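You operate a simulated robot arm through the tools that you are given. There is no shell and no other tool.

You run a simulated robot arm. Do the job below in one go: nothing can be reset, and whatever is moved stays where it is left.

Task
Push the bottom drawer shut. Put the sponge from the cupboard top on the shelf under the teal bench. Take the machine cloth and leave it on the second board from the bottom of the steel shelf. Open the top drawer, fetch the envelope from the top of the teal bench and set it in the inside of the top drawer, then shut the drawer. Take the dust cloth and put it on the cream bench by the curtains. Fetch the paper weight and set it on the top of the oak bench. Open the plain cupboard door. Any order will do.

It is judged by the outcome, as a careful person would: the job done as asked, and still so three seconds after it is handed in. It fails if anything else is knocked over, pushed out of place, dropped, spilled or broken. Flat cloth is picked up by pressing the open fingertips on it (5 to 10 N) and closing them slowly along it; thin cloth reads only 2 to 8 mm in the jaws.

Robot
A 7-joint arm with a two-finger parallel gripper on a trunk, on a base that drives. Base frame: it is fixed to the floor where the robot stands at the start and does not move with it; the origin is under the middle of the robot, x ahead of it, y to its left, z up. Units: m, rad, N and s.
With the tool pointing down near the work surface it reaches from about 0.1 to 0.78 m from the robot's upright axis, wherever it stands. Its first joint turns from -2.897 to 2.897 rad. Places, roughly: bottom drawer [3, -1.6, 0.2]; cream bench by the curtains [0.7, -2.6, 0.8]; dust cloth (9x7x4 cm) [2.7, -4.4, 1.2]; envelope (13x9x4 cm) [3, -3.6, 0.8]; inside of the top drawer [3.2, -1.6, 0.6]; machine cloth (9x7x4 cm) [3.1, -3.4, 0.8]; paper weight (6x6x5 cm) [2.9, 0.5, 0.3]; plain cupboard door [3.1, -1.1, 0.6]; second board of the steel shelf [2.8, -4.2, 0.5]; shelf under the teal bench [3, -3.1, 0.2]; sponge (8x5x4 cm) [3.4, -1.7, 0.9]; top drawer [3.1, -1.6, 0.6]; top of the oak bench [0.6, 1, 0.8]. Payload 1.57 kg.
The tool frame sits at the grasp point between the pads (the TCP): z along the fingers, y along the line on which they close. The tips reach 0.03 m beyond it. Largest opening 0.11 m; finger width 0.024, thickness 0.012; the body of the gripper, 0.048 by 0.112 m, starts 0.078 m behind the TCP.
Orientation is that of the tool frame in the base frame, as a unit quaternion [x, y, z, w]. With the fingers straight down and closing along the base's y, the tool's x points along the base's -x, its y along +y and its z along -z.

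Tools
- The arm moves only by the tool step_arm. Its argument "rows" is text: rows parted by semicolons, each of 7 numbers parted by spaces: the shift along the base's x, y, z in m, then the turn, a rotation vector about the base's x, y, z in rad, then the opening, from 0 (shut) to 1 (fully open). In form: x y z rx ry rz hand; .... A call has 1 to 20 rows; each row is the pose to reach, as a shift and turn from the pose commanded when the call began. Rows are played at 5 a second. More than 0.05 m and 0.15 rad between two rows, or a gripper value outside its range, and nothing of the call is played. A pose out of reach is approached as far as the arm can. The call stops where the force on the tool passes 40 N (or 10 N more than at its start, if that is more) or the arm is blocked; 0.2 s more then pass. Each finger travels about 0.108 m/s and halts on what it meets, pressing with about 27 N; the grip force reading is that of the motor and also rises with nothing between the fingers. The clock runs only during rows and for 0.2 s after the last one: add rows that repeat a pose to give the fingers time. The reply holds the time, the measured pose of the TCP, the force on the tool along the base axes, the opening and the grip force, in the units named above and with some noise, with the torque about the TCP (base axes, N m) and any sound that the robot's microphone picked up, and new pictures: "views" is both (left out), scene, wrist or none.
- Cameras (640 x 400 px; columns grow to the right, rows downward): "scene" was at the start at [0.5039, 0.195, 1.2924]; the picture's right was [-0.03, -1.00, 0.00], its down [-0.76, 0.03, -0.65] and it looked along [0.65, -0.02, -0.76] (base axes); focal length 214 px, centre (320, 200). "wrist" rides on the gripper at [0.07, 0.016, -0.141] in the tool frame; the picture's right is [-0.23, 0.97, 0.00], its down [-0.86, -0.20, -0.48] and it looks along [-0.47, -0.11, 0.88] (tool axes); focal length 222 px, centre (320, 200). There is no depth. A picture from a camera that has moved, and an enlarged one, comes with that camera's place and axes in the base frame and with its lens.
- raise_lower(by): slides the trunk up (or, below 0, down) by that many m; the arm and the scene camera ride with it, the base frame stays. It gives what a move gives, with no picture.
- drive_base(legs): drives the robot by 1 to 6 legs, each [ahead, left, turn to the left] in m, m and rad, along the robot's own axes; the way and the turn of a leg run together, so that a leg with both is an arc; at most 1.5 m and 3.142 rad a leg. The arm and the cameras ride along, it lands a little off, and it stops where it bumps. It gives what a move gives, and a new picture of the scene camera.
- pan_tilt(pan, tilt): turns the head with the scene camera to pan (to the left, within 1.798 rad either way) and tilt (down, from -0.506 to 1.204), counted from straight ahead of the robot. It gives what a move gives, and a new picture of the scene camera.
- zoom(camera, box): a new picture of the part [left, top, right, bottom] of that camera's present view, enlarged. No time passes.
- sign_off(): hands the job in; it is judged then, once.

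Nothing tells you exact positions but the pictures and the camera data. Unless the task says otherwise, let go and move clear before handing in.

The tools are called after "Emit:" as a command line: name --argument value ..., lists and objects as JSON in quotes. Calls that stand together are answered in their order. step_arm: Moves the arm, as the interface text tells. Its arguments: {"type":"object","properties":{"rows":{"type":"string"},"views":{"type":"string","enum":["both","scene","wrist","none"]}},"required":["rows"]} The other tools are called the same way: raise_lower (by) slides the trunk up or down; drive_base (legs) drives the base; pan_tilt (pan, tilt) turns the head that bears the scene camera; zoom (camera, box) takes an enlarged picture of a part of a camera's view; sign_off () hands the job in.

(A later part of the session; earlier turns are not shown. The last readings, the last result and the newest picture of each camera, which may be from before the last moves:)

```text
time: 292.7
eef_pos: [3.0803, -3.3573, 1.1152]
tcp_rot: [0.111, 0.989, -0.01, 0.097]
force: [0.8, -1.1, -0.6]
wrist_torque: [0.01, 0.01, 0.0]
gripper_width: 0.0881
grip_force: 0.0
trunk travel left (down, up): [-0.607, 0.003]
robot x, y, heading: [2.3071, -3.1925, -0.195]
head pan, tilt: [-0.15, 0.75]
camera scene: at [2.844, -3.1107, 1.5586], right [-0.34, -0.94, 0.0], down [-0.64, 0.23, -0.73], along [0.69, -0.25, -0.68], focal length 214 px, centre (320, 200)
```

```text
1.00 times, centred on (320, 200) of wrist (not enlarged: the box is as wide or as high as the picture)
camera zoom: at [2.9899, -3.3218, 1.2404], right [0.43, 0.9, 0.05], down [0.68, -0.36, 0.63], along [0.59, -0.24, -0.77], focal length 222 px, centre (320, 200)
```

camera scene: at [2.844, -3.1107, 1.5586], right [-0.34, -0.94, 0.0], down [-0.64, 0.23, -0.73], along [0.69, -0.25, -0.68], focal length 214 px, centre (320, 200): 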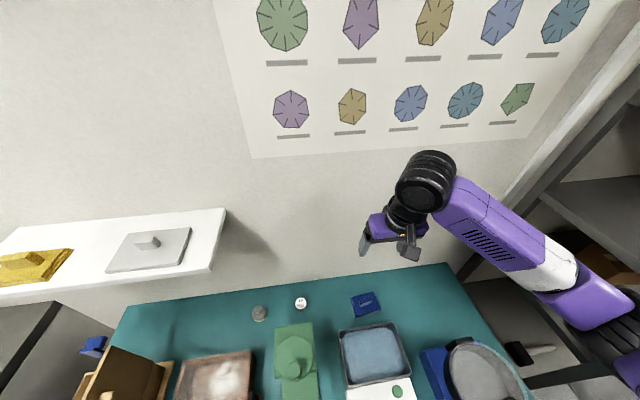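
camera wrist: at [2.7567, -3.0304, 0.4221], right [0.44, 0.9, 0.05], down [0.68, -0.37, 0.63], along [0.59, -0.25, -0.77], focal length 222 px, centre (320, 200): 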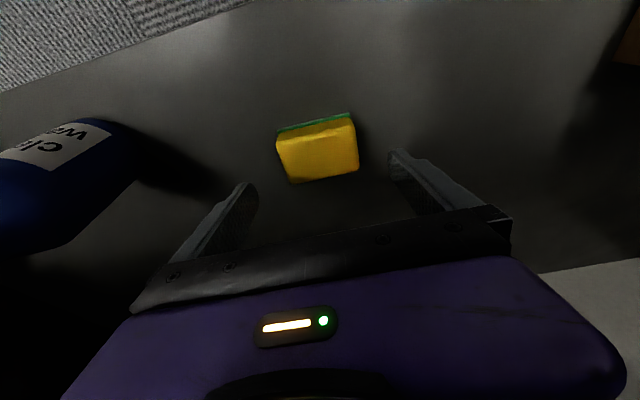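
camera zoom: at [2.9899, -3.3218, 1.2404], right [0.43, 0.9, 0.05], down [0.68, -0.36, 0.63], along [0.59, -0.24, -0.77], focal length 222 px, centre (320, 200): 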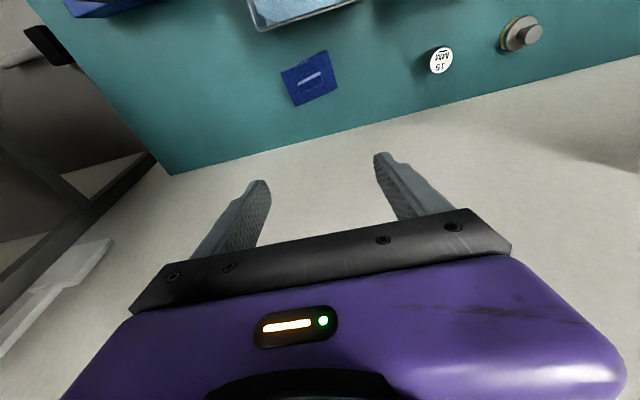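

The blue cloth and its tab are right below. I align the jaws to the tab and lower with the trunk.

Emit:
step_arm --rows "-0.007 0.002 0 0 0 0.07 0.8; -0.014 0.004 0 0 0 0.14 0.8" --views "none"

Emit:
raise_lower --by -0.24

Emit:
zoom --camera "wrist" --box '[0, 0, 640, 400]'

```text
time: 293.3
eef_pos: [3.0661, -3.3528, 1.1156]
tcp_rot: [0.041, 0.994, -0.001, 0.098]
force: [0.9, 0.0, -0.7]
wrist_torque: [-0.01, 0.01, 0.04]
gripper_width: 0.088
grip_force: 0.0
trunk travel left (down, up): [-0.607, 0.003]
robot x, y, heading: [2.3089, -3.1938, -0.195]
head pan, tilt: [-0.15, 0.75]
```

```text
time: 295.8
eef_pos: [3.0665, -3.3537, 0.8748]
tcp_rot: [0.041, 0.994, -0.002, 0.098]
force: [-0.8, 0.2, 0.2]
wrist_torque: [0.03, 0.0, -0.04]
gripper_width: 0.0881
grip_force: 0.2
trunk travel left (down, up): [-0.367, 0.243]
robot x, y, heading: [2.3107, -3.1949, -0.194]
head pan, tilt: [-0.15, 0.75]
```

```text
1.00 times, centred on (320, 200) of wrist (not enlarged: the box is as wide or as high as the picture)
camera zoom: at [2.972, -3.3306, 0.9999], right [0.3, 0.95, 0.05], down [0.73, -0.26, 0.63], along [0.62, -0.16, -0.77], focal length 222 px, centre (320, 200)
```

zoom: 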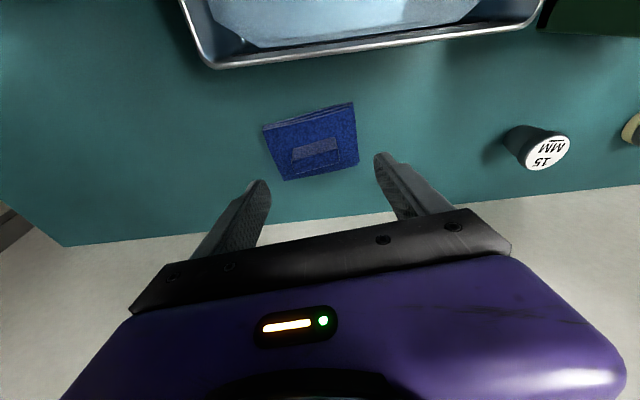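

Emit:
step_arm --rows "-0.001 -0.003 -0.025 0 0 0 0.8; -0.001 -0.003 -0.042 0 0 0 0.8; -0.001 -0.003 -0.05 0 0 0 0.8" --views "wrist"

```text
time: 296.6
eef_pos: [3.0693, -3.3605, 0.8305]
tcp_rot: [0.04, 0.994, -0.008, 0.101]
force: [0.0, 0.3, 0.9]
wrist_torque: [-0.01, 0.02, 0.01]
gripper_width: 0.088
grip_force: 0.0
trunk travel left (down, up): [-0.367, 0.243]
robot x, y, heading: [2.3139, -3.1943, -0.195]
head pan, tilt: [-0.15, 0.75]
camera wrist: at [2.9745, -3.3365, 0.9535], right [0.3, 0.95, 0.04], down [0.72, -0.25, 0.64], along [0.62, -0.17, -0.77], focal length 222 px, centre (320, 200)
```

wrist: 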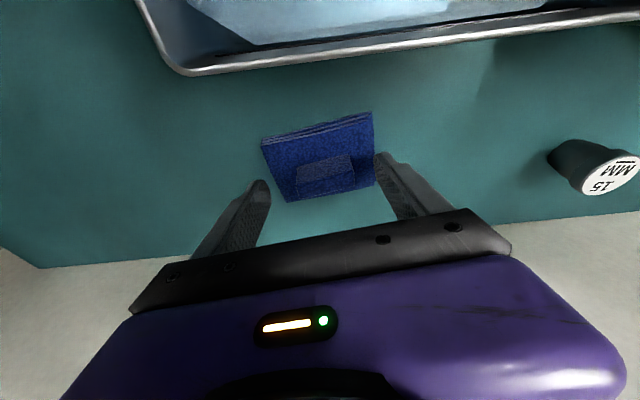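

Emit:
step_arm --rows "0 0 -0.006 0 0 0 0.75; 0 0 -0.011 0 0 0 0.75; 0 0 -0.014 0 0 0 0.75" --views "wrist"

```text
time: 297.3
eef_pos: [3.0725, -3.3652, 0.8255]
tcp_rot: [0.038, 0.993, -0.015, 0.109]
force: [0.4, 0.4, 3.2]
wrist_torque: [0.17, -0.04, 0.04]
gripper_width: 0.0822
grip_force: 0.1
trunk travel left (down, up): [-0.367, 0.243]
robot x, y, heading: [2.3085, -3.1933, -0.194]
head pan, tilt: [-0.15, 0.75]
stopped in row 3: the force on the tool passed its limit at 45 N (the readings are from after the stop); the commanded pose is now the measured one
camera wrist: at [2.9747, -3.3395, 0.9469], right [0.3, 0.95, 0.03], down [0.71, -0.24, 0.66], along [0.63, -0.17, -0.75], focal length 222 px, centre (320, 200)
```

wrist: 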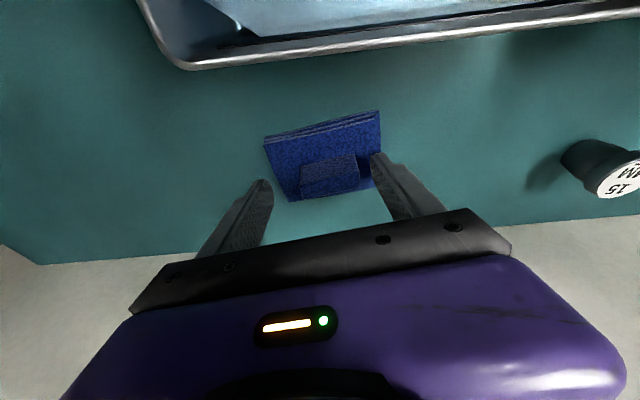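

The tips are on the cloth body. I close on the tab.

Emit:
step_arm --rows "0 0.002 0.002 0 0 0 0.65; 0 0.002 0.002 0 0 0 0.5; 0 0.002 0.002 0 0 0 0.38; 0 0.002 0.002 0 0 0 0.28; 0 0.002 0.002 0 0 0 0.2; 0 0.002 0.002 0 0 0 0.2" --views "wrist"

```text
time: 298.7
eef_pos: [3.0703, -3.3622, 0.8278]
tcp_rot: [0.038, 0.993, -0.012, 0.107]
force: [-0.2, -0.5, 0.7]
wrist_torque: [0.07, 0.0, 0.01]
gripper_width: 0.0425
grip_force: 27.1
trunk travel left (down, up): [-0.367, 0.243]
robot x, y, heading: [2.3117, -3.1895, -0.197]
head pan, tilt: [-0.15, 0.75]
camera wrist: at [2.9739, -3.3377, 0.9489], right [0.3, 0.95, 0.03], down [0.72, -0.25, 0.65], along [0.63, -0.17, -0.76], focal length 222 px, centre (320, 200)
```

wrist: 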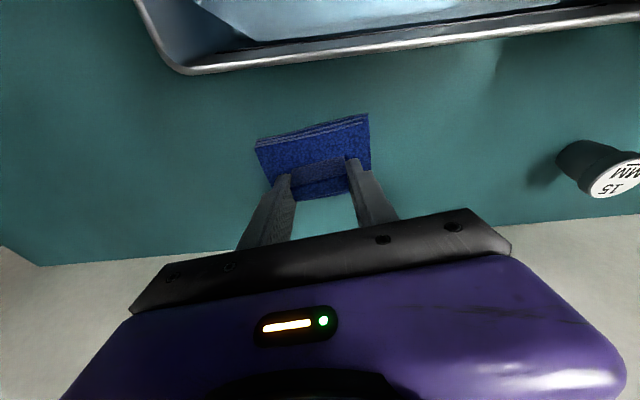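

The tab is gripped (43 mm). I lift it with the trunk and back out.

Emit:
raise_lower --by 0.24

Emit:
zoom --camera "wrist" --box '[160, 60, 480, 260]'

Emit:
drive_base --legs '[[-0.4, 0, 0]]'

Emit:
pan_tilt --pan -0.8 --tilt 0.6

```text
time: 301.2
eef_pos: [3.0708, -3.3602, 1.0635]
tcp_rot: [0.039, 0.994, -0.011, 0.105]
force: [0.2, 0.3, -0.1]
wrist_torque: [0.0, 0.03, 0.03]
gripper_width: 0.0424
grip_force: 26.8
trunk travel left (down, up): [-0.607, 0.003]
robot x, y, heading: [2.3144, -3.1924, -0.196]
head pan, tilt: [-0.15, 0.75]
```

```text
2.00 times, centred on (320, 160) of wrist
camera zoom: at [2.9748, -3.3354, 1.1871], right [0.3, 0.95, 0.03], down [0.72, -0.25, 0.65], along [0.63, -0.17, -0.76], focal length 444 px, centre (320, 280)
```

zoom: 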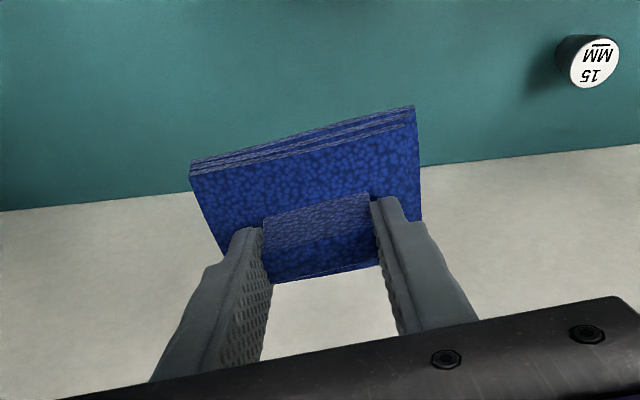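

```text
time: 303.7
eef_pos: [2.6848, -3.2748, 1.0654]
tcp_rot: [0.032, 0.994, -0.01, 0.105]
force: [0.1, -0.9, -1.5]
wrist_torque: [0.04, 0.01, -0.01]
gripper_width: 0.0426
grip_force: 27.2
trunk travel left (down, up): [-0.607, 0.003]
robot x, y, heading: [1.9203, -3.1181, -0.179]
head pan, tilt: [-0.15, 0.75]
camera scene: at [2.455, -3.0293, 1.5584], right [-0.33, -0.95, 0.0], down [-0.64, 0.22, -0.73], along [0.69, -0.24, -0.68], focal length 214 px, centre (320, 200)
```

scene: 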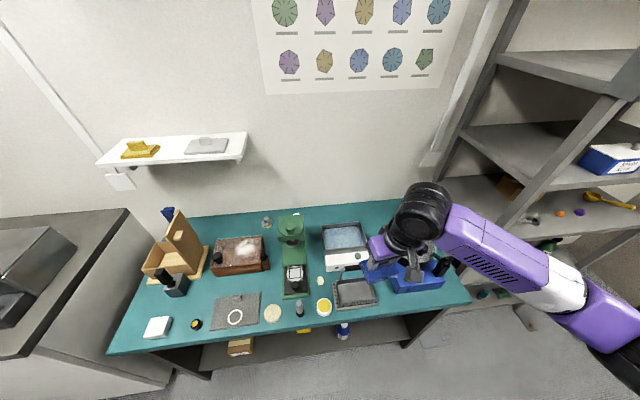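

```text
time: 304.7
eef_pos: [2.6857, -3.2743, 1.0657]
tcp_rot: [0.031, 0.994, -0.01, 0.106]
force: [0.9, 0.1, -0.4]
wrist_torque: [0.04, -0.01, -0.01]
gripper_width: 0.0424
grip_force: 27.4
trunk travel left (down, up): [-0.607, 0.003]
robot x, y, heading: [1.922, -3.1197, -0.175]
head pan, tilt: [-0.799, 0.6]
camera scene: at [2.4257, -3.0757, 1.5713], right [-0.83, -0.56, 0.0], down [-0.31, 0.47, -0.82], along [0.46, -0.69, -0.57], focal length 214 px, centre (320, 200)
```

scene: 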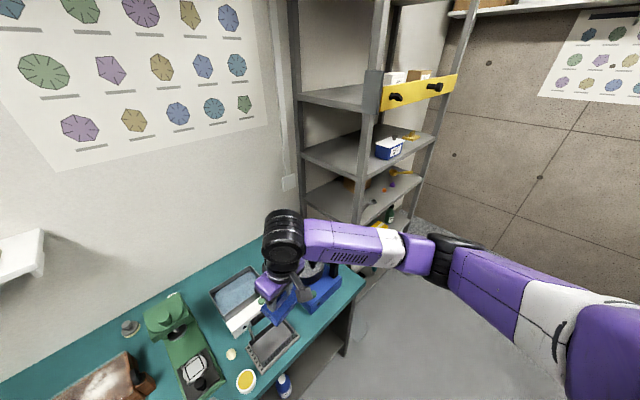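

The machine cloth is in hand. I retract the arm, strafe right to stand before the steel shelf and study the second board.

Emit:
step_arm --rows "-0.045 0.009 0 0 0 0 0.2; -0.09 0.018 0 0 0 0 0.2; -0.135 0.027 -0.01 0 0 0 0.2; -0.18 0.036 -0.02 0 0 0 0.2" --views "none"

Emit:
drive_base --legs '[[0, -0.4, -0.025], [-0.05, -0.4, 0]]'

Emit:
raise_lower --by -0.3

Emit:
pan_tilt --pan -0.2 --tilt 0.7

Emit:
zoom --camera "scene" --box '[180, 150, 500, 350]'

```text
time: 305.7
eef_pos: [2.5079, -3.2356, 1.044]
tcp_rot: [0.032, 0.994, -0.01, 0.105]
force: [-0.1, 0.4, -0.8]
wrist_torque: [0.04, 0.01, 0.01]
gripper_width: 0.0424
grip_force: 27.0
out of reach, approached as far as the arm can: row 4
trunk travel left (down, up): [-0.607, 0.003]
robot x, y, heading: [1.9206, -3.1187, -0.178]
head pan, tilt: [-0.799, 0.6]
```

```text
time: 310.3
eef_pos: [2.2903, -4.0291, 1.0431]
tcp_rot: [0.043, 0.994, -0.011, 0.104]
force: [-0.3, 0.1, -0.9]
wrist_torque: [-0.03, -0.02, 0.0]
gripper_width: 0.0424
grip_force: 26.6
trunk travel left (down, up): [-0.607, 0.003]
robot x, y, heading: [1.7055, -3.8968, -0.201]
head pan, tilt: [-0.799, 0.6]
camera scene: at [2.2106, -3.8659, 1.5713], right [-0.84, -0.54, 0.0], down [-0.3, 0.48, -0.83], along [0.44, -0.7, -0.56], focal length 214 px, centre (320, 200)
```

scene: 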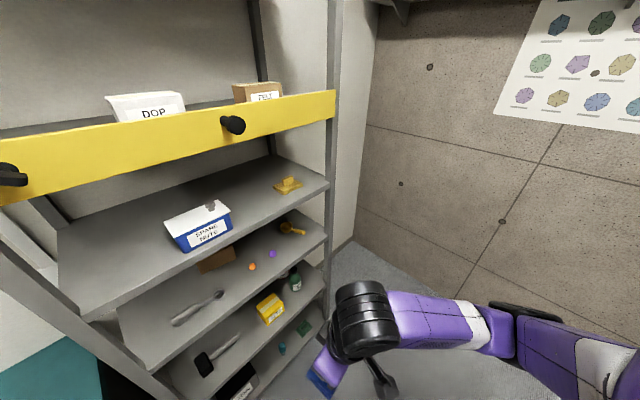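

```text
time: 313.3
eef_pos: [2.2892, -4.0283, 0.7438]
tcp_rot: [0.043, 0.994, -0.012, 0.103]
force: [0.1, -0.5, -0.3]
wrist_torque: [0.01, 0.0, 0.0]
gripper_width: 0.0423
grip_force: 27.4
trunk travel left (down, up): [-0.307, 0.303]
robot x, y, heading: [1.7069, -3.8969, -0.206]
head pan, tilt: [-0.799, 0.6]
```

```text
time: 314.3
eef_pos: [2.2897, -4.0288, 0.7433]
tcp_rot: [0.042, 0.994, -0.011, 0.104]
force: [0.5, 0.3, -1.6]
wrist_torque: [0.0, 0.0, 0.03]
gripper_width: 0.0423
grip_force: 27.1
trunk travel left (down, up): [-0.307, 0.303]
robot x, y, heading: [1.7045, -3.9002, -0.205]
head pan, tilt: [-0.201, 0.7]
camera scene: at [2.2412, -3.8251, 1.2627], right [-0.4, -0.92, 0.0], down [-0.59, 0.26, -0.77], along [0.7, -0.3, -0.64], focal length 214 px, centre (320, 200)
```

scene: 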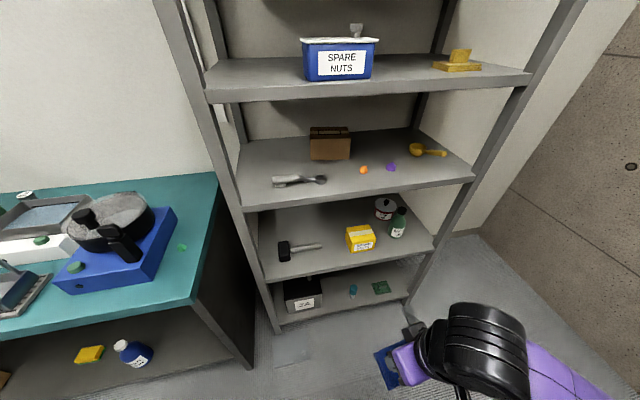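

```text
2.00 times, centred on (340, 250) of scene
camera zoom: at [2.2412, -3.8251, 1.2627], right [-0.4, -0.92, 0.0], down [-0.59, 0.26, -0.77], along [0.7, -0.3, -0.64], focal length 429 px, centre (280, 100)
```

zoom: 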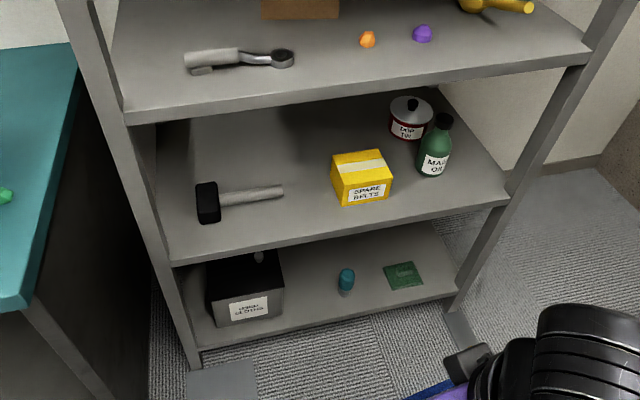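

Second board: hammer at left, yellow box in the middle, can and bottle at right. There's a free patch in front between hammer and box (u≈3.455, v≈−3.465 in room axes). I tilt the tool forward and drive the cloth in.

Emit:
step_arm --rows "0.001 0.006 -0.02 -0.025 -0.1225 0 0.2; 0.003 0.012 -0.04 -0.05 -0.245 0 0.2; 0.004 0.019 -0.06 -0.075 -0.3675 0 0.2; 0.005 0.025 -0.08 -0.1 -0.49 0 0.2" --views "none"

Emit:
step_arm --rows "0 0 0 0 0 -0.06 0.2; 0 0 0 0 0 -0.115 0.2" --views "wrist"

```text
time: 315.3
eef_pos: [2.2948, -4.0032, 0.6633]
tcp_rot: [0.039, 0.936, -0.05, 0.346]
force: [-0.6, -0.6, -0.2]
wrist_torque: [0.05, 0.02, 0.01]
gripper_width: 0.0422
grip_force: 27.5
out of reach, approached as far as the arm can: row 1, 2
trunk travel left (down, up): [-0.307, 0.303]
robot x, y, heading: [1.7032, -3.8989, -0.211]
head pan, tilt: [-0.201, 0.7]
```

```text
time: 315.9
eef_pos: [2.2953, -4.0028, 0.664]
tcp_rot: [0.093, 0.933, -0.071, 0.342]
force: [-0.2, 0.4, -1.5]
wrist_torque: [0.02, 0.01, 0.03]
gripper_width: 0.0422
grip_force: 27.4
trunk travel left (down, up): [-0.307, 0.303]
robot x, y, heading: [1.7012, -3.898, -0.207]
head pan, tilt: [-0.201, 0.7]
camera wrist: at [2.1574, -3.952, 0.7231], right [0.39, 0.92, 0.08], down [0.3, -0.21, 0.93], along [0.87, -0.33, -0.36], focal length 222 px, centre (320, 200)
```

wrist: 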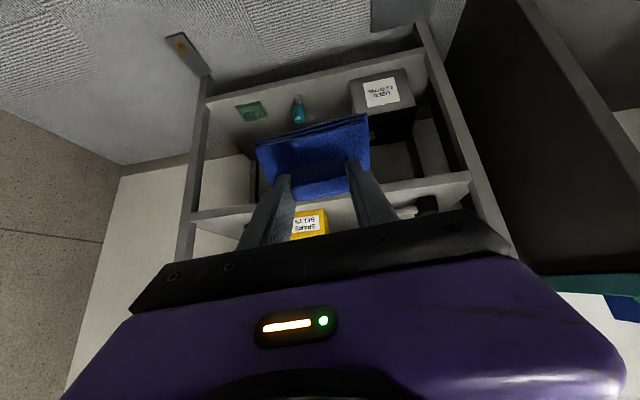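

Emit:
drive_base --legs '[[0.25, 0, 0.005], [0.135, 0, 0]]'

Emit:
zoom --camera "wrist" --box '[0, 0, 640, 400]'

Emit:
pan_tilt --pan -0.3 --tilt 0.9

```text
time: 318.6
eef_pos: [2.6668, -4.0772, 0.6636]
tcp_rot: [0.091, 0.933, -0.069, 0.34]
force: [0.6, 0.3, -1.3]
wrist_torque: [-0.02, 0.03, -0.02]
gripper_width: 0.0424
grip_force: 26.9
trunk travel left (down, up): [-0.307, 0.303]
robot x, y, heading: [2.0795, -3.9765, -0.202]
head pan, tilt: [-0.201, 0.7]
camera scene: at [2.6123, -3.8998, 1.2627], right [-0.39, -0.92, 0.0], down [-0.59, 0.25, -0.76], along [0.7, -0.3, -0.64], focal length 214 px, centre (320, 200)
```

scene: 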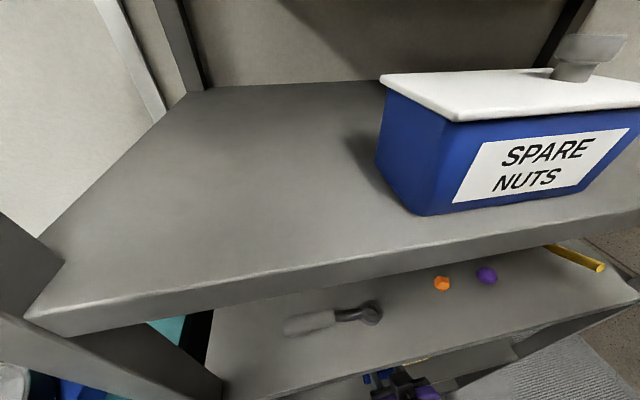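

```text
1.00 times, centred on (320, 200) of wrist (not enlarged: the box is as wide or as high as the picture)
camera zoom: at [2.529, -4.0272, 0.7231], right [0.38, 0.92, 0.08], down [0.3, -0.21, 0.93], along [0.87, -0.33, -0.36], focal length 222 px, centre (320, 200)
```

zoom: 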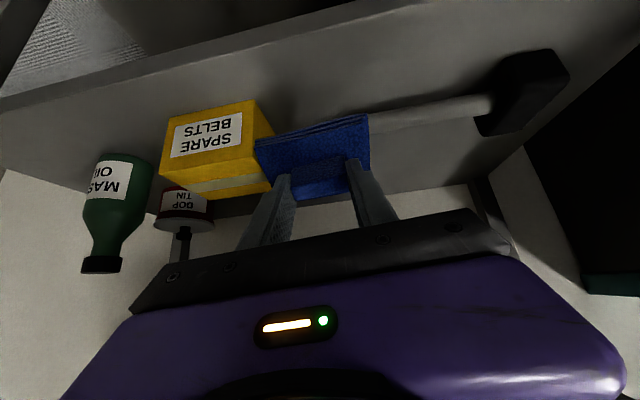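

```text
time: 319.4
eef_pos: [2.6655, -4.0772, 0.6638]
tcp_rot: [0.091, 0.933, -0.069, 0.341]
force: [-0.1, 0.5, 0.1]
wrist_torque: [-0.04, 0.0, -0.02]
gripper_width: 0.0423
grip_force: 26.6
trunk travel left (down, up): [-0.307, 0.303]
robot x, y, heading: [2.0802, -3.9727, -0.205]
head pan, tilt: [-0.3, 0.901]
camera scene: at [2.6003, -3.9029, 1.2466], right [-0.48, -0.88, 0.0], down [-0.69, 0.38, -0.62], along [0.55, -0.3, -0.78], focal length 214 px, centre (320, 200)
```

scene: 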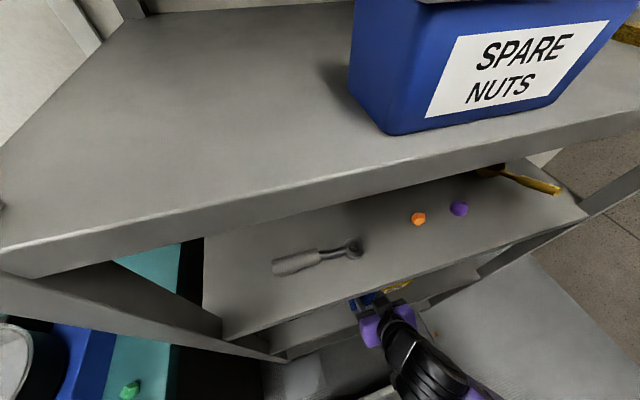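

The cloth hangs exactly over the gap between box and hammer. I lower it onto the board.

Emit:
step_arm --rows "0.004 -0.003 -0.015 0 0 0 0.2; 0.008 -0.005 -0.03 0 0 0 0.2; 0.008 -0.005 -0.042 0 0 0 0.2" --views "none"

Emit:
step_arm --rows "0 0 -0.006 0 0 0 0.2; 0 0 -0.012 0 0 0 0.2" --views "wrist"

```text
time: 320.2
eef_pos: [2.6737, -4.0815, 0.6219]
tcp_rot: [0.091, 0.933, -0.069, 0.341]
force: [0.2, -0.7, -0.9]
wrist_torque: [-0.02, -0.02, -0.01]
gripper_width: 0.0422
grip_force: 26.8
trunk travel left (down, up): [-0.307, 0.303]
robot x, y, heading: [2.0766, -3.9774, -0.205]
head pan, tilt: [-0.3, 0.901]
```

```text
time: 320.8
eef_pos: [2.675, -4.0835, 0.6089]
tcp_rot: [0.091, 0.933, -0.069, 0.341]
force: [-1.1, -0.4, -0.9]
wrist_torque: [0.01, 0.02, -0.01]
gripper_width: 0.0423
grip_force: 27.3
trunk travel left (down, up): [-0.307, 0.303]
robot x, y, heading: [2.0768, -3.9771, -0.2]
head pan, tilt: [-0.3, 0.901]
camera wrist: at [2.537, -4.0321, 0.6694], right [0.38, 0.92, 0.08], down [0.3, -0.21, 0.93], along [0.87, -0.33, -0.36], focal length 222 px, centre (320, 200)
```

wrist: 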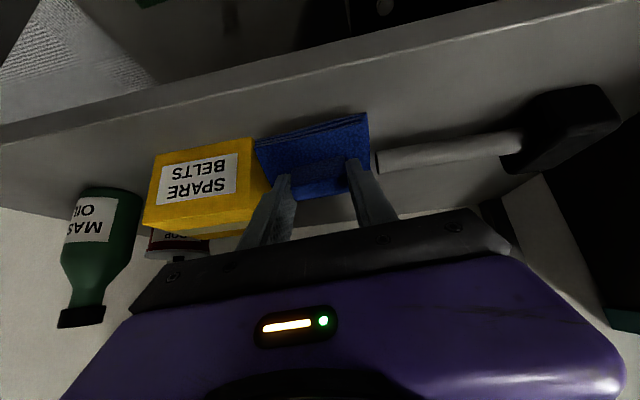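

Emit:
step_arm --rows "0 0 -0.006 0 0 0 0.2; 0 0 -0.012 0 0 0 0.2; 0 0 -0.018 0 0 0 0.2" --views "wrist"

```text
time: 321.6
eef_pos: [2.6764, -4.0846, 0.5955]
tcp_rot: [0.091, 0.932, -0.069, 0.345]
force: [-0.8, -6.7, 24.3]
wrist_torque: [0.71, -0.11, -0.01]
gripper_width: 0.0435
grip_force: 27.7
trunk travel left (down, up): [-0.307, 0.303]
robot x, y, heading: [2.0741, -3.9747, -0.203]
head pan, tilt: [-0.3, 0.901]
camera wrist: at [2.5382, -4.034, 0.6533], right [0.38, 0.92, 0.08], down [0.29, -0.21, 0.93], along [0.88, -0.33, -0.35], focal length 222 px, centre (320, 200)
```

wrist: 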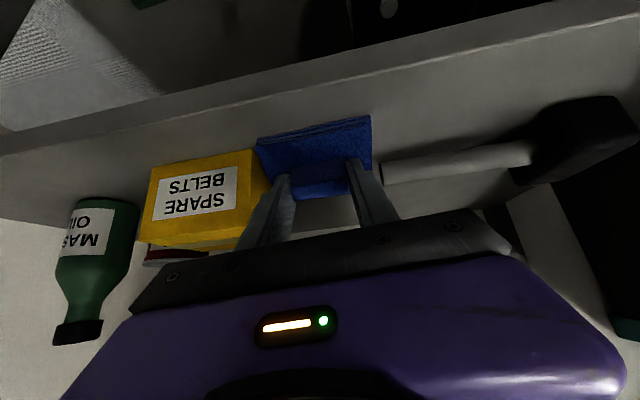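

Contact. I ease off and open the jaws moderately, then withdraw backwards.

Emit:
step_arm --rows "0 0 0.003 0 0 0 0.3; 0 0 0.003 0 0 0 0.42; 0 0 0.003 0 0 0 0.52; 0 0 0.003 0 0 0 0.52; 0 0 0.003 0 0 0 0.52" --views "wrist"

```text
time: 322.8
eef_pos: [2.6738, -4.0831, 0.5947]
tcp_rot: [0.091, 0.934, -0.069, 0.339]
force: [-0.7, 0.3, 0.1]
wrist_torque: [0.01, 0.03, -0.03]
gripper_width: 0.0573
grip_force: 0.0
trunk travel left (down, up): [-0.307, 0.303]
robot x, y, heading: [2.0772, -3.9761, -0.204]
head pan, tilt: [-0.3, 0.901]
camera wrist: at [2.5368, -4.0321, 0.6537], right [0.38, 0.92, 0.08], down [0.3, -0.21, 0.93], along [0.87, -0.33, -0.36], focal length 222 px, centre (320, 200)
```

wrist: 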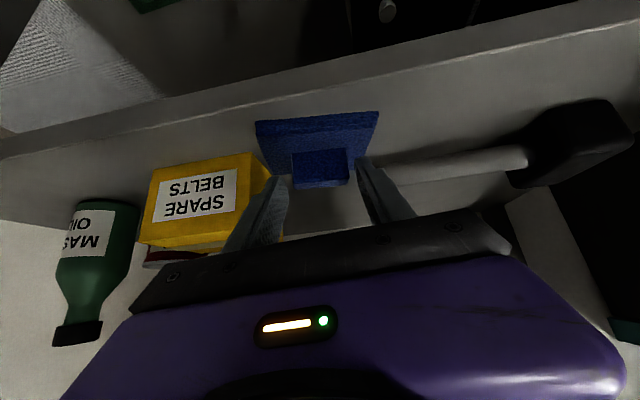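

The cloth lies flat on the second board. I withdraw.

Emit:
step_arm --rows "-0.02 0.004 0.025 0 0 0 0.52; -0.045 0.009 0.05 0 0 0 0.52; -0.07 0.014 0.07 0 0 0 0.52" --views "none"

Emit:
drive_base --legs '[[-0.4, 0, 0]]'

Emit:
zoom --camera "scene" --box '[180, 130, 500, 330]'

```text
time: 323.6
eef_pos: [2.6028, -4.0687, 0.667]
tcp_rot: [0.091, 0.933, -0.069, 0.34]
force: [-0.5, 0.0, -0.2]
wrist_torque: [0.0, 0.02, 0.0]
gripper_width: 0.0571
grip_force: 0.1
trunk travel left (down, up): [-0.307, 0.303]
robot x, y, heading: [2.0764, -3.9771, -0.203]
head pan, tilt: [-0.3, 0.901]
```

```text
time: 326.1
eef_pos: [2.211, -3.9882, 0.6657]
tcp_rot: [0.089, 0.933, -0.069, 0.341]
force: [0.0, -0.4, -0.1]
wrist_torque: [0.0, 0.03, 0.01]
gripper_width: 0.0571
grip_force: 0.0
trunk travel left (down, up): [-0.307, 0.303]
robot x, y, heading: [1.6886, -3.8919, -0.199]
head pan, tilt: [-0.3, 0.901]
camera scene: at [2.2076, -3.8215, 1.2466], right [-0.48, -0.88, 0.0], down [-0.69, 0.37, -0.62], along [0.55, -0.3, -0.78], focal length 214 px, centre (320, 200)
```

scene: 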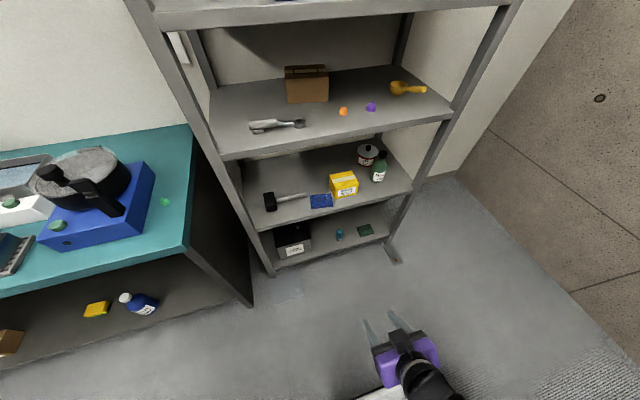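

```text
2.00 times, centred on (340, 230) of scene
camera zoom: at [2.2076, -3.8215, 1.2466], right [-0.48, -0.88, 0.0], down [-0.69, 0.37, -0.62], along [0.55, -0.3, -0.78], focal length 429 px, centre (280, 140)
```

zoom: 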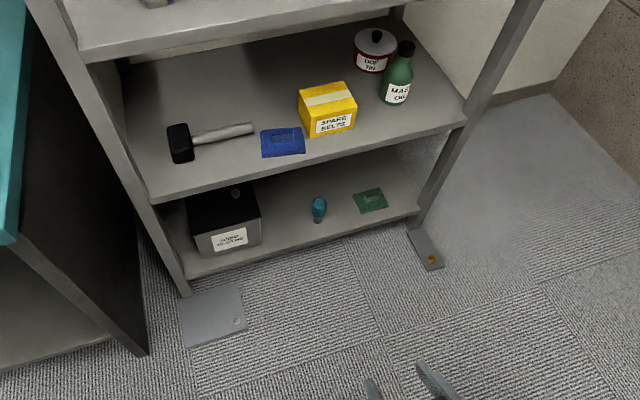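

The machine cloth is on the right board and nothing else moved. Next the dust cloth on the fourth board, at about (2.656, −4.36, 1.185). I raise up, shift right and look.

Emit:
raise_lower --by 0.3

Emit:
drive_base --legs '[[0, -0.265, 0]]'

Emit:
step_arm --rows "0.01 -0.002 0.045 0 0 0 0.8; 0.02 -0.004 0.09 0 0 0 0.8; 0.03 -0.006 0.135 0 0 0 0.8; 0.04 -0.008 0.18 0 0 0 0.8; 0.05 -0.01 0.225 0 0 0 0.8; 0.06 -0.012 0.27 0 0 0 0.8" --views "both"

```text
time: 329.1
eef_pos: [2.2117, -3.9883, 0.9659]
tcp_rot: [0.09, 0.933, -0.069, 0.341]
force: [0.7, -0.2, -0.3]
wrist_torque: [-0.03, -0.03, 0.05]
gripper_width: 0.0572
grip_force: 0.1
trunk travel left (down, up): [-0.607, 0.003]
robot x, y, heading: [1.6848, -3.892, -0.201]
head pan, tilt: [-0.3, 0.901]
```

```text
time: 331.0
eef_pos: [2.1594, -4.25, 0.9661]
tcp_rot: [0.086, 0.933, -0.067, 0.343]
force: [0.8, 0.1, 0.2]
wrist_torque: [0.01, -0.01, 0.0]
gripper_width: 0.0571
grip_force: 0.0
trunk travel left (down, up): [-0.607, 0.003]
robot x, y, heading: [1.6332, -4.1651, -0.193]
head pan, tilt: [-0.3, 0.901]
camera scene: at [2.1547, -4.0836, 1.5465], right [-0.47, -0.88, 0.0], down [-0.69, 0.37, -0.62], along [0.55, -0.29, -0.78], focal length 214 px, centre (320, 200)
```

scene: 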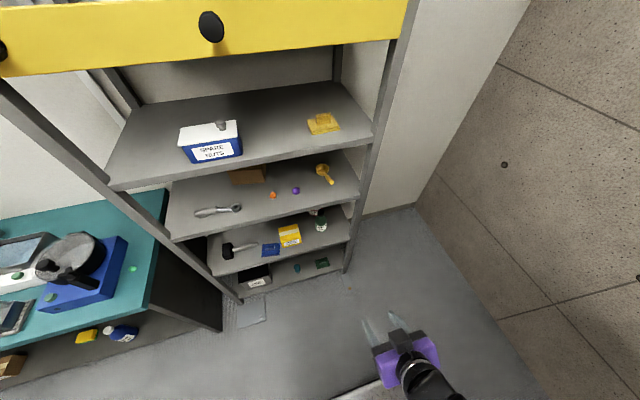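

```text
time: 332.4
eef_pos: [2.3546, -4.2313, 1.1636]
tcp_rot: [0.086, 0.934, -0.068, 0.34]
force: [-0.6, 0.2, 0.8]
wrist_torque: [-0.01, -0.04, 0.0]
gripper_width: 0.0881
grip_force: 0.1
out of reach, approached as far as the arm can: row 1, 2, 3, 4, 5, 6
trunk travel left (down, up): [-0.607, 0.003]
robot x, y, heading: [1.6305, -4.1614, -0.192]
head pan, tilt: [-0.3, 0.901]
camera scene: at [2.1537, -4.0839, 1.5468], right [-0.47, -0.88, 0.0], down [-0.69, 0.37, -0.62], along [0.55, -0.29, -0.78], focal length 214 px, centre (320, 200)
camera wrist: at [2.216, -4.1822, 1.2232], right [0.37, 0.93, 0.08], down [0.31, -0.2, 0.93], along [0.88, -0.32, -0.36], focal length 222 px, centre (320, 200)
```

scene: 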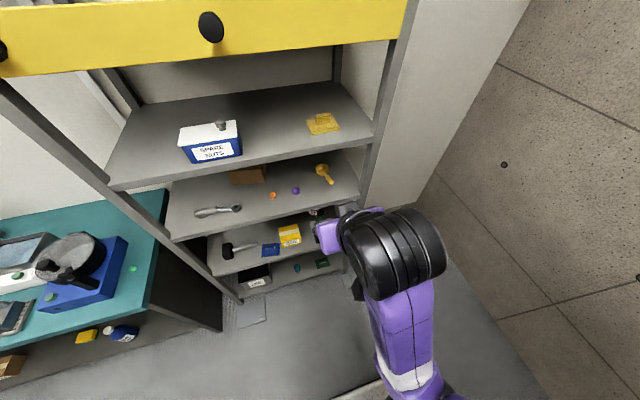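
wrist: 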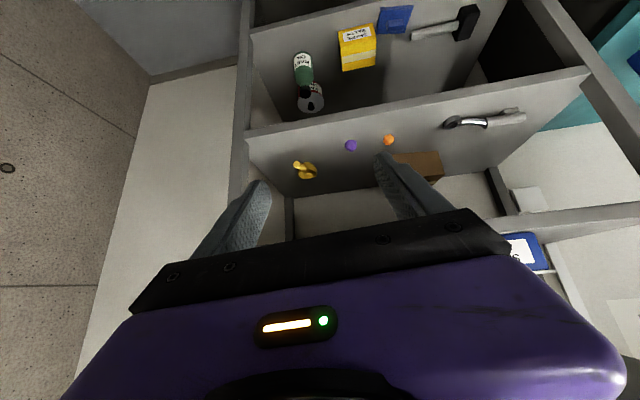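

Emit:
zoom --camera "scene" --box '[280, 90, 376, 150]'

```text
6.67 times, centred on (328, 120) of scene
camera zoom: at [2.1537, -4.0839, 1.5468], right [-0.47, -0.88, 0.0], down [-0.69, 0.37, -0.62], along [0.55, -0.29, -0.78], focal length 1430 px, centre (267, 733)
```

zoom: 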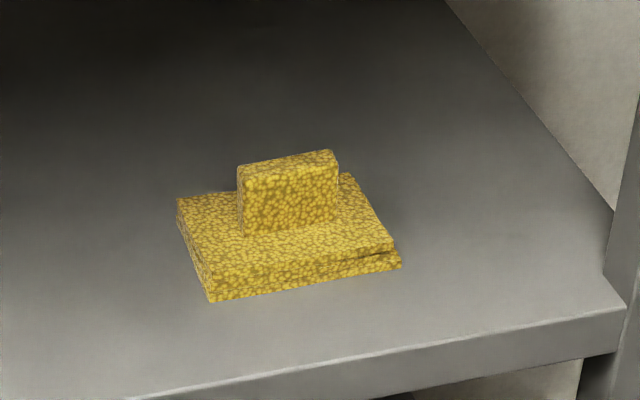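

The dust cloth is flat with an upright tab along the shelf. I raise the hand further and line up with it.

Emit:
step_arm --rows "0.015 -0.02 0.025 0 0 0 0.8; 0.025 -0.04 0.05 0 0 0 0.8; 0.035 -0.06 0.08 0 0 0 0.8; 0.045 -0.075 0.1 0 0 0 0.8" --views "wrist"

```text
time: 333.4
eef_pos: [2.3942, -4.3104, 1.2679]
tcp_rot: [0.085, 0.934, -0.067, 0.341]
force: [0.1, 0.1, -0.1]
wrist_torque: [0.0, -0.01, -0.03]
gripper_width: 0.088
grip_force: 0.1
trunk travel left (down, up): [-0.607, 0.003]
robot x, y, heading: [1.63, -4.1605, -0.189]
head pan, tilt: [-0.3, 0.901]
camera wrist: at [2.2558, -4.2614, 1.3276], right [0.37, 0.93, 0.08], down [0.3, -0.2, 0.93], along [0.88, -0.32, -0.36], focal length 222 px, centre (320, 200)
```

wrist: 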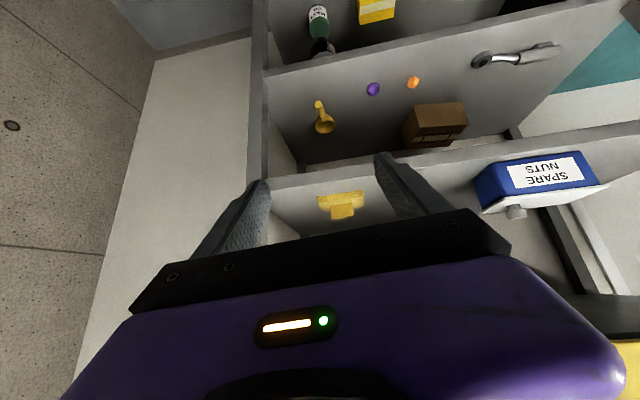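

Tab now fixed at (2.662, −4.364, 1.205). I lower slightly to pass under the yellow panel and drive in.

Emit:
raise_lower --by -0.018

Emit:
drive_base --legs '[[0.2, 0, -0.006]]'

Emit:
zoom --camera "wrist" --box '[0, 0, 640, 400]'

```text
time: 334.0
eef_pos: [2.3945, -4.3104, 1.2495]
tcp_rot: [0.084, 0.934, -0.065, 0.342]
force: [0.0, 0.7, -0.6]
wrist_torque: [-0.01, 0.02, -0.02]
gripper_width: 0.088
grip_force: 0.0
trunk travel left (down, up): [-0.589, 0.021]
robot x, y, heading: [1.6303, -4.1623, -0.19]
head pan, tilt: [-0.3, 0.901]
```

```text
time: 335.6
eef_pos: [2.5948, -4.3537, 1.2501]
tcp_rot: [0.089, 0.933, -0.068, 0.342]
force: [0.3, -1.4, -0.3]
wrist_torque: [-0.03, 0.0, -0.04]
gripper_width: 0.088
grip_force: 0.1
trunk travel left (down, up): [-0.589, 0.021]
robot x, y, heading: [1.8314, -4.2023, -0.198]
head pan, tilt: [-0.3, 0.901]
camera scene: at [2.3557, -4.1258, 1.5286], right [-0.48, -0.88, 0.0], down [-0.69, 0.37, -0.62], along [0.55, -0.3, -0.78], focal length 214 px, centre (320, 200)
```

scene: 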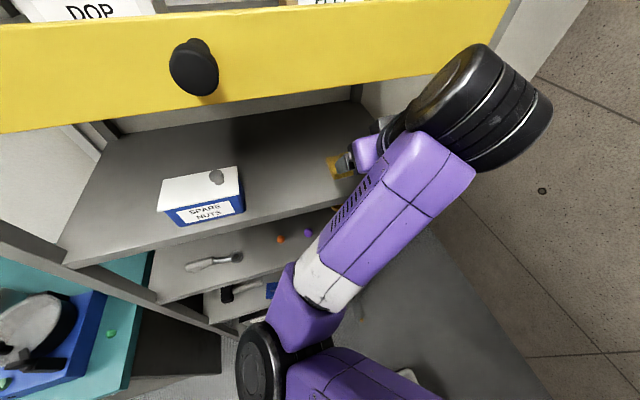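

```text
1.00 times, centred on (320, 200) of wrist (not enlarged: the box is as wide or as high as the picture)
camera zoom: at [2.4561, -4.3043, 1.3095], right [0.38, 0.92, 0.08], down [0.3, -0.21, 0.93], along [0.88, -0.33, -0.36], focal length 222 px, centre (320, 200)
```

zoom: 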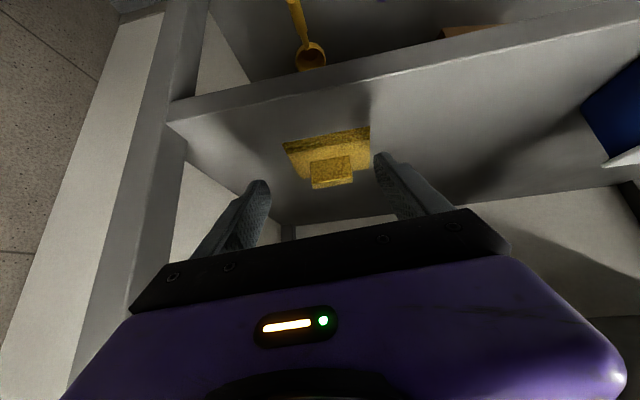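

The wrist joint has swung out to the right, close to the shelf's right post — not safe. I back off and bring the arm down to re-pose it.

Emit:
drive_base --legs '[[-0.3, 0, 0]]'

Emit:
step_arm --rows "-0.02 0.01 -0.04 0 0 0 0.8; -0.03 0.015 -0.08 0 0 0 0.8; -0.04 0.02 -0.12 0 0 0 0.8; -0.06 0.025 -0.16 0 0 0 0.8; -0.08 0.03 -0.2 0 0 0 0.8; -0.1 0.035 -0.24 0 0 0 0.8; -0.12 0.04 -0.28 0 0 0 0.8; -0.14 0.045 -0.32 0 0 0 0.8" --views "scene"

```text
time: 337.6
eef_pos: [2.3118, -4.2956, 1.2502]
tcp_rot: [0.087, 0.934, -0.067, 0.341]
force: [-0.3, 0.1, -0.2]
wrist_torque: [0.01, 0.01, -0.02]
gripper_width: 0.088
grip_force: 0.1
trunk travel left (down, up): [-0.589, 0.021]
robot x, y, heading: [1.5466, -4.1484, -0.192]
head pan, tilt: [-0.3, 0.901]
camera scene: at [2.0726, -4.068, 1.5284], right [-0.47, -0.88, 0.0], down [-0.69, 0.37, -0.62], along [0.55, -0.29, -0.78], focal length 214 px, centre (320, 200)
```

scene: 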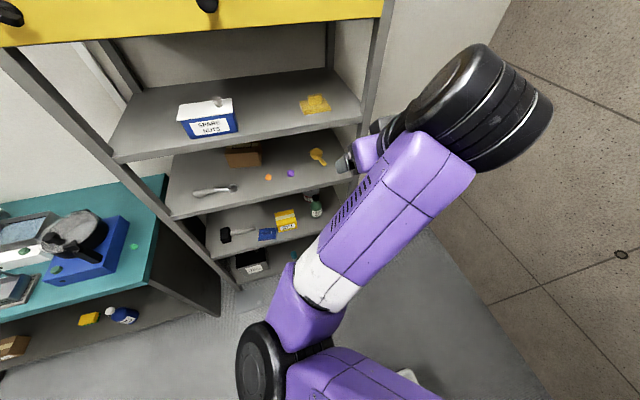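

```text
time: 339.4
eef_pos: [2.1702, -4.2511, 0.9266]
tcp_rot: [0.087, 0.934, -0.067, 0.341]
force: [-0.1, 0.8, -0.5]
wrist_torque: [0.0, 0.02, -0.01]
gripper_width: 0.0879
grip_force: 0.1
trunk travel left (down, up): [-0.589, 0.021]
robot x, y, heading: [1.549, -4.1432, -0.192]
head pan, tilt: [-0.3, 0.901]
camera scene: at [2.0726, -4.0682, 1.5285], right [-0.47, -0.88, 0.0], down [-0.69, 0.37, -0.62], along [0.55, -0.29, -0.78], focal length 214 px, centre (320, 200)
```

scene: 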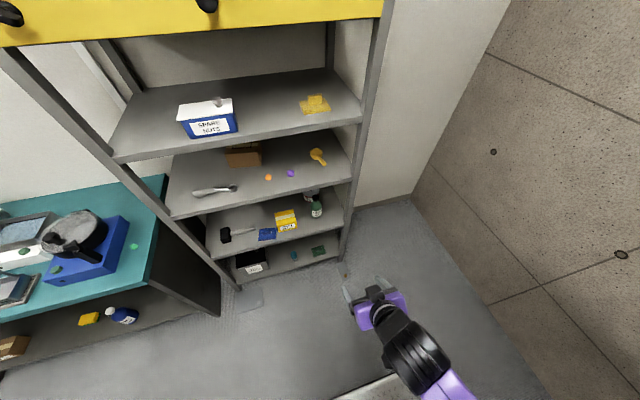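

Rechecking the projection: the wrist only looked displaced because it is close to the head camera; it is actually in line. I go back up and approach again.

Emit:
step_arm --rows "0.02 -0.005 0.04 0 0 0 0.8; 0.04 -0.01 0.08 0 0 0 0.8; 0.06 -0.015 0.12 0 0 0 0.8; 0.08 -0.02 0.16 0 0 0 0.8; 0.1 -0.025 0.2 0 0 0 0.8; 0.11 -0.03 0.24 0 0 0 0.8; 0.125 -0.036 0.28 0 0 0 0.8; 0.14 -0.04 0.323 0 0 0 0.8" --views "none"

Emit:
drive_base --legs '[[0.3, 0, -0.006]]'

Emit:
zoom --camera "wrist" --box '[0, 0, 640, 400]'

```text
time: 341.2
eef_pos: [2.3078, -4.292, 1.2439]
tcp_rot: [0.082, 0.936, -0.074, 0.333]
force: [1.5, 1.0, 5.8]
wrist_torque: [0.03, 0.51, -0.09]
gripper_width: 0.0881
grip_force: 0.0
out of reach, approached as far as the arm can: row 6, 7
trunk travel left (down, up): [-0.589, 0.021]
robot x, y, heading: [1.5525, -4.1447, -0.183]
head pan, tilt: [-0.3, 0.901]
```

```text
time: 343.3
eef_pos: [2.6034, -4.3551, 1.2509]
tcp_rot: [0.09, 0.933, -0.068, 0.341]
force: [0.4, 1.2, 0.0]
wrist_torque: [0.0, 0.0, -0.01]
gripper_width: 0.0881
grip_force: 0.1
trunk travel left (down, up): [-0.589, 0.021]
robot x, y, heading: [1.8438, -4.2062, -0.202]
head pan, tilt: [-0.3, 0.901]
camera scene: at [2.3689, -4.1315, 1.5286], right [-0.48, -0.88, 0.0], down [-0.69, 0.38, -0.62], along [0.54, -0.3, -0.78], focal length 214 px, centre (320, 200)
```

scene: 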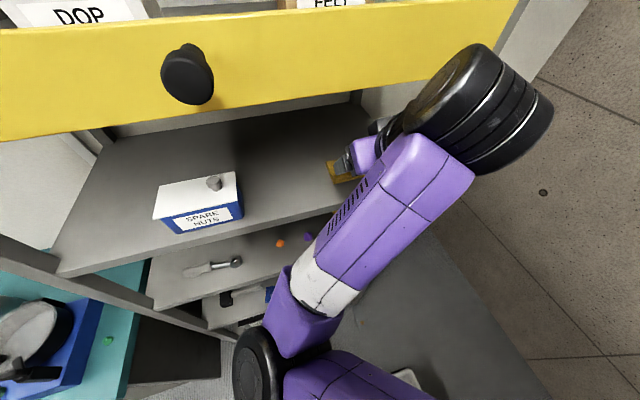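

```text
1.00 times, centred on (320, 200) of wrist (not enlarged: the box is as wide or as high as the picture)
camera zoom: at [2.4662, -4.3052, 1.3108], right [0.38, 0.92, 0.08], down [0.3, -0.21, 0.93], along [0.87, -0.33, -0.36], focal length 222 px, centre (320, 200)
```

zoom: 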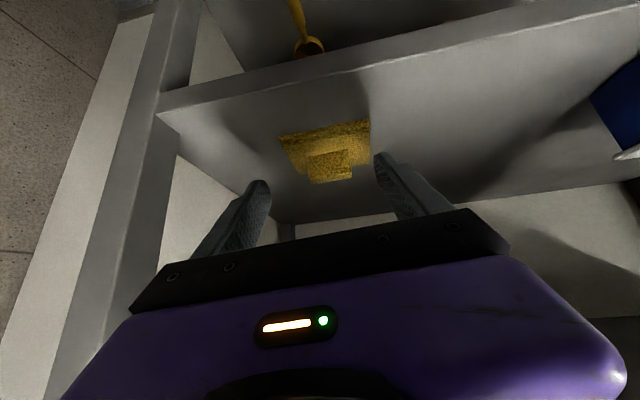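

Emit:
step_arm --rows "0.024 -0.005 -0.008 0 0 0 0.8; 0.047 -0.0095 -0.018 0 0 0 0.8; 0.047 -0.0095 -0.028 0 0 0 0.8" --views "wrist"

```text
time: 344.1
eef_pos: [2.6503, -4.3657, 1.2225]
tcp_rot: [0.089, 0.934, -0.068, 0.34]
force: [-0.1, -0.4, -0.3]
wrist_torque: [0.02, 0.04, 0.0]
gripper_width: 0.0879
grip_force: 0.1
trunk travel left (down, up): [-0.589, 0.021]
robot x, y, heading: [1.8441, -4.2049, -0.199]
head pan, tilt: [-0.3, 0.901]
camera wrist: at [2.5131, -4.3161, 1.2821], right [0.38, 0.92, 0.08], down [0.3, -0.21, 0.93], along [0.87, -0.33, -0.36], focal length 222 px, centre (320, 200)
```

wrist: 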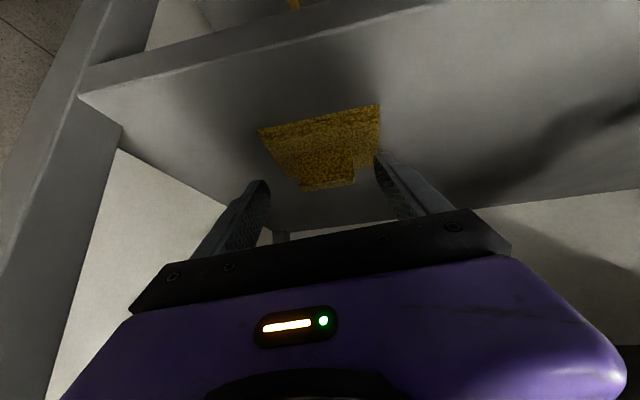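

Emit:
step_arm --rows "0.003 -0.001 -0.005 0 0 0 0.75; 0.005 -0.001 -0.009 0 0 0 0.75; 0.005 -0.001 -0.012 0 0 0 0.75" --views "none"

Emit:
zoom --camera "wrist" --box '[160, 60, 480, 260]'

```text
time: 344.9
eef_pos: [2.6544, -4.3661, 1.215]
tcp_rot: [0.091, 0.931, -0.069, 0.346]
force: [-2.2, -0.1, 32.5]
wrist_torque: [1.26, -0.57, 0.03]
gripper_width: 0.0802
grip_force: 0.1
trunk travel left (down, up): [-0.589, 0.021]
robot x, y, heading: [1.8433, -4.2036, -0.197]
head pan, tilt: [-0.3, 0.901]
```

```text
2.00 times, centred on (320, 160) of wrist
camera zoom: at [2.5167, -4.3149, 1.2733], right [0.38, 0.92, 0.09], down [0.29, -0.21, 0.93], along [0.88, -0.33, -0.35], focal length 444 px, centre (320, 280)
```

zoom: 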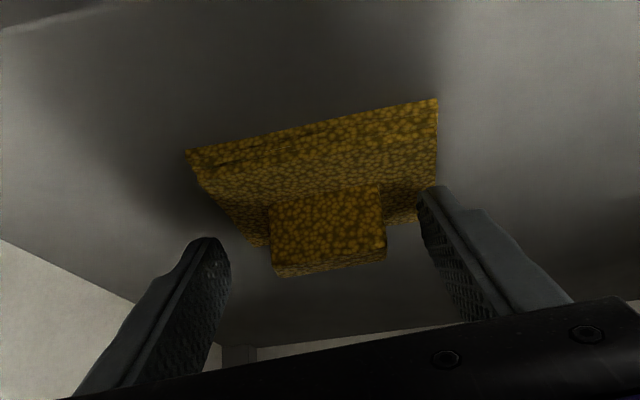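

Contact with the cloth body. I ease up 5 mm and close on the tab.

Emit:
step_arm --rows "0 0 0.007 0 0 0 0.7; 0 0 0.007 0 0 0 0.55; 0 0 0.007 0 0 0 0.4; 0 0 0.007 0 0 0 0.3; 0 0 0.007 0 0 0 0.2; 0 0 0.007 0 0 0 0.2" --views "none"

Emit:
zoom --camera "wrist" --box '[160, 60, 480, 260]'

```text
time: 346.3
eef_pos: [2.6546, -4.3657, 1.2178]
tcp_rot: [0.09, 0.933, -0.068, 0.341]
force: [-0.8, -1.3, -0.3]
wrist_torque: [-0.02, 0.01, 0.03]
gripper_width: 0.043
grip_force: 26.8
trunk travel left (down, up): [-0.589, 0.021]
robot x, y, heading: [1.845, -4.2049, -0.196]
head pan, tilt: [-0.3, 0.901]
```

```text
2.00 times, centred on (320, 160) of wrist
camera zoom: at [2.517, -4.3158, 1.2775], right [0.38, 0.92, 0.08], down [0.3, -0.21, 0.93], along [0.87, -0.33, -0.36], focal length 444 px, centre (320, 280)
```

zoom: 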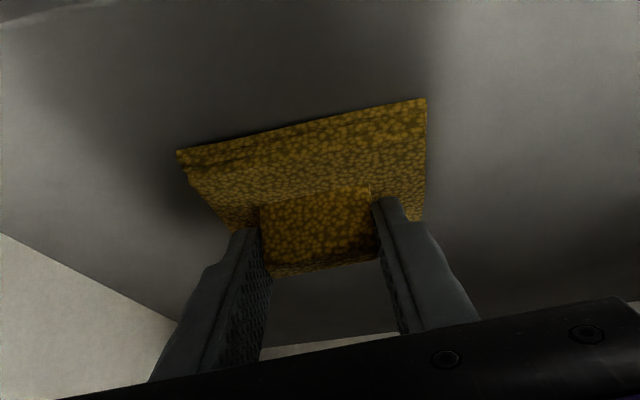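

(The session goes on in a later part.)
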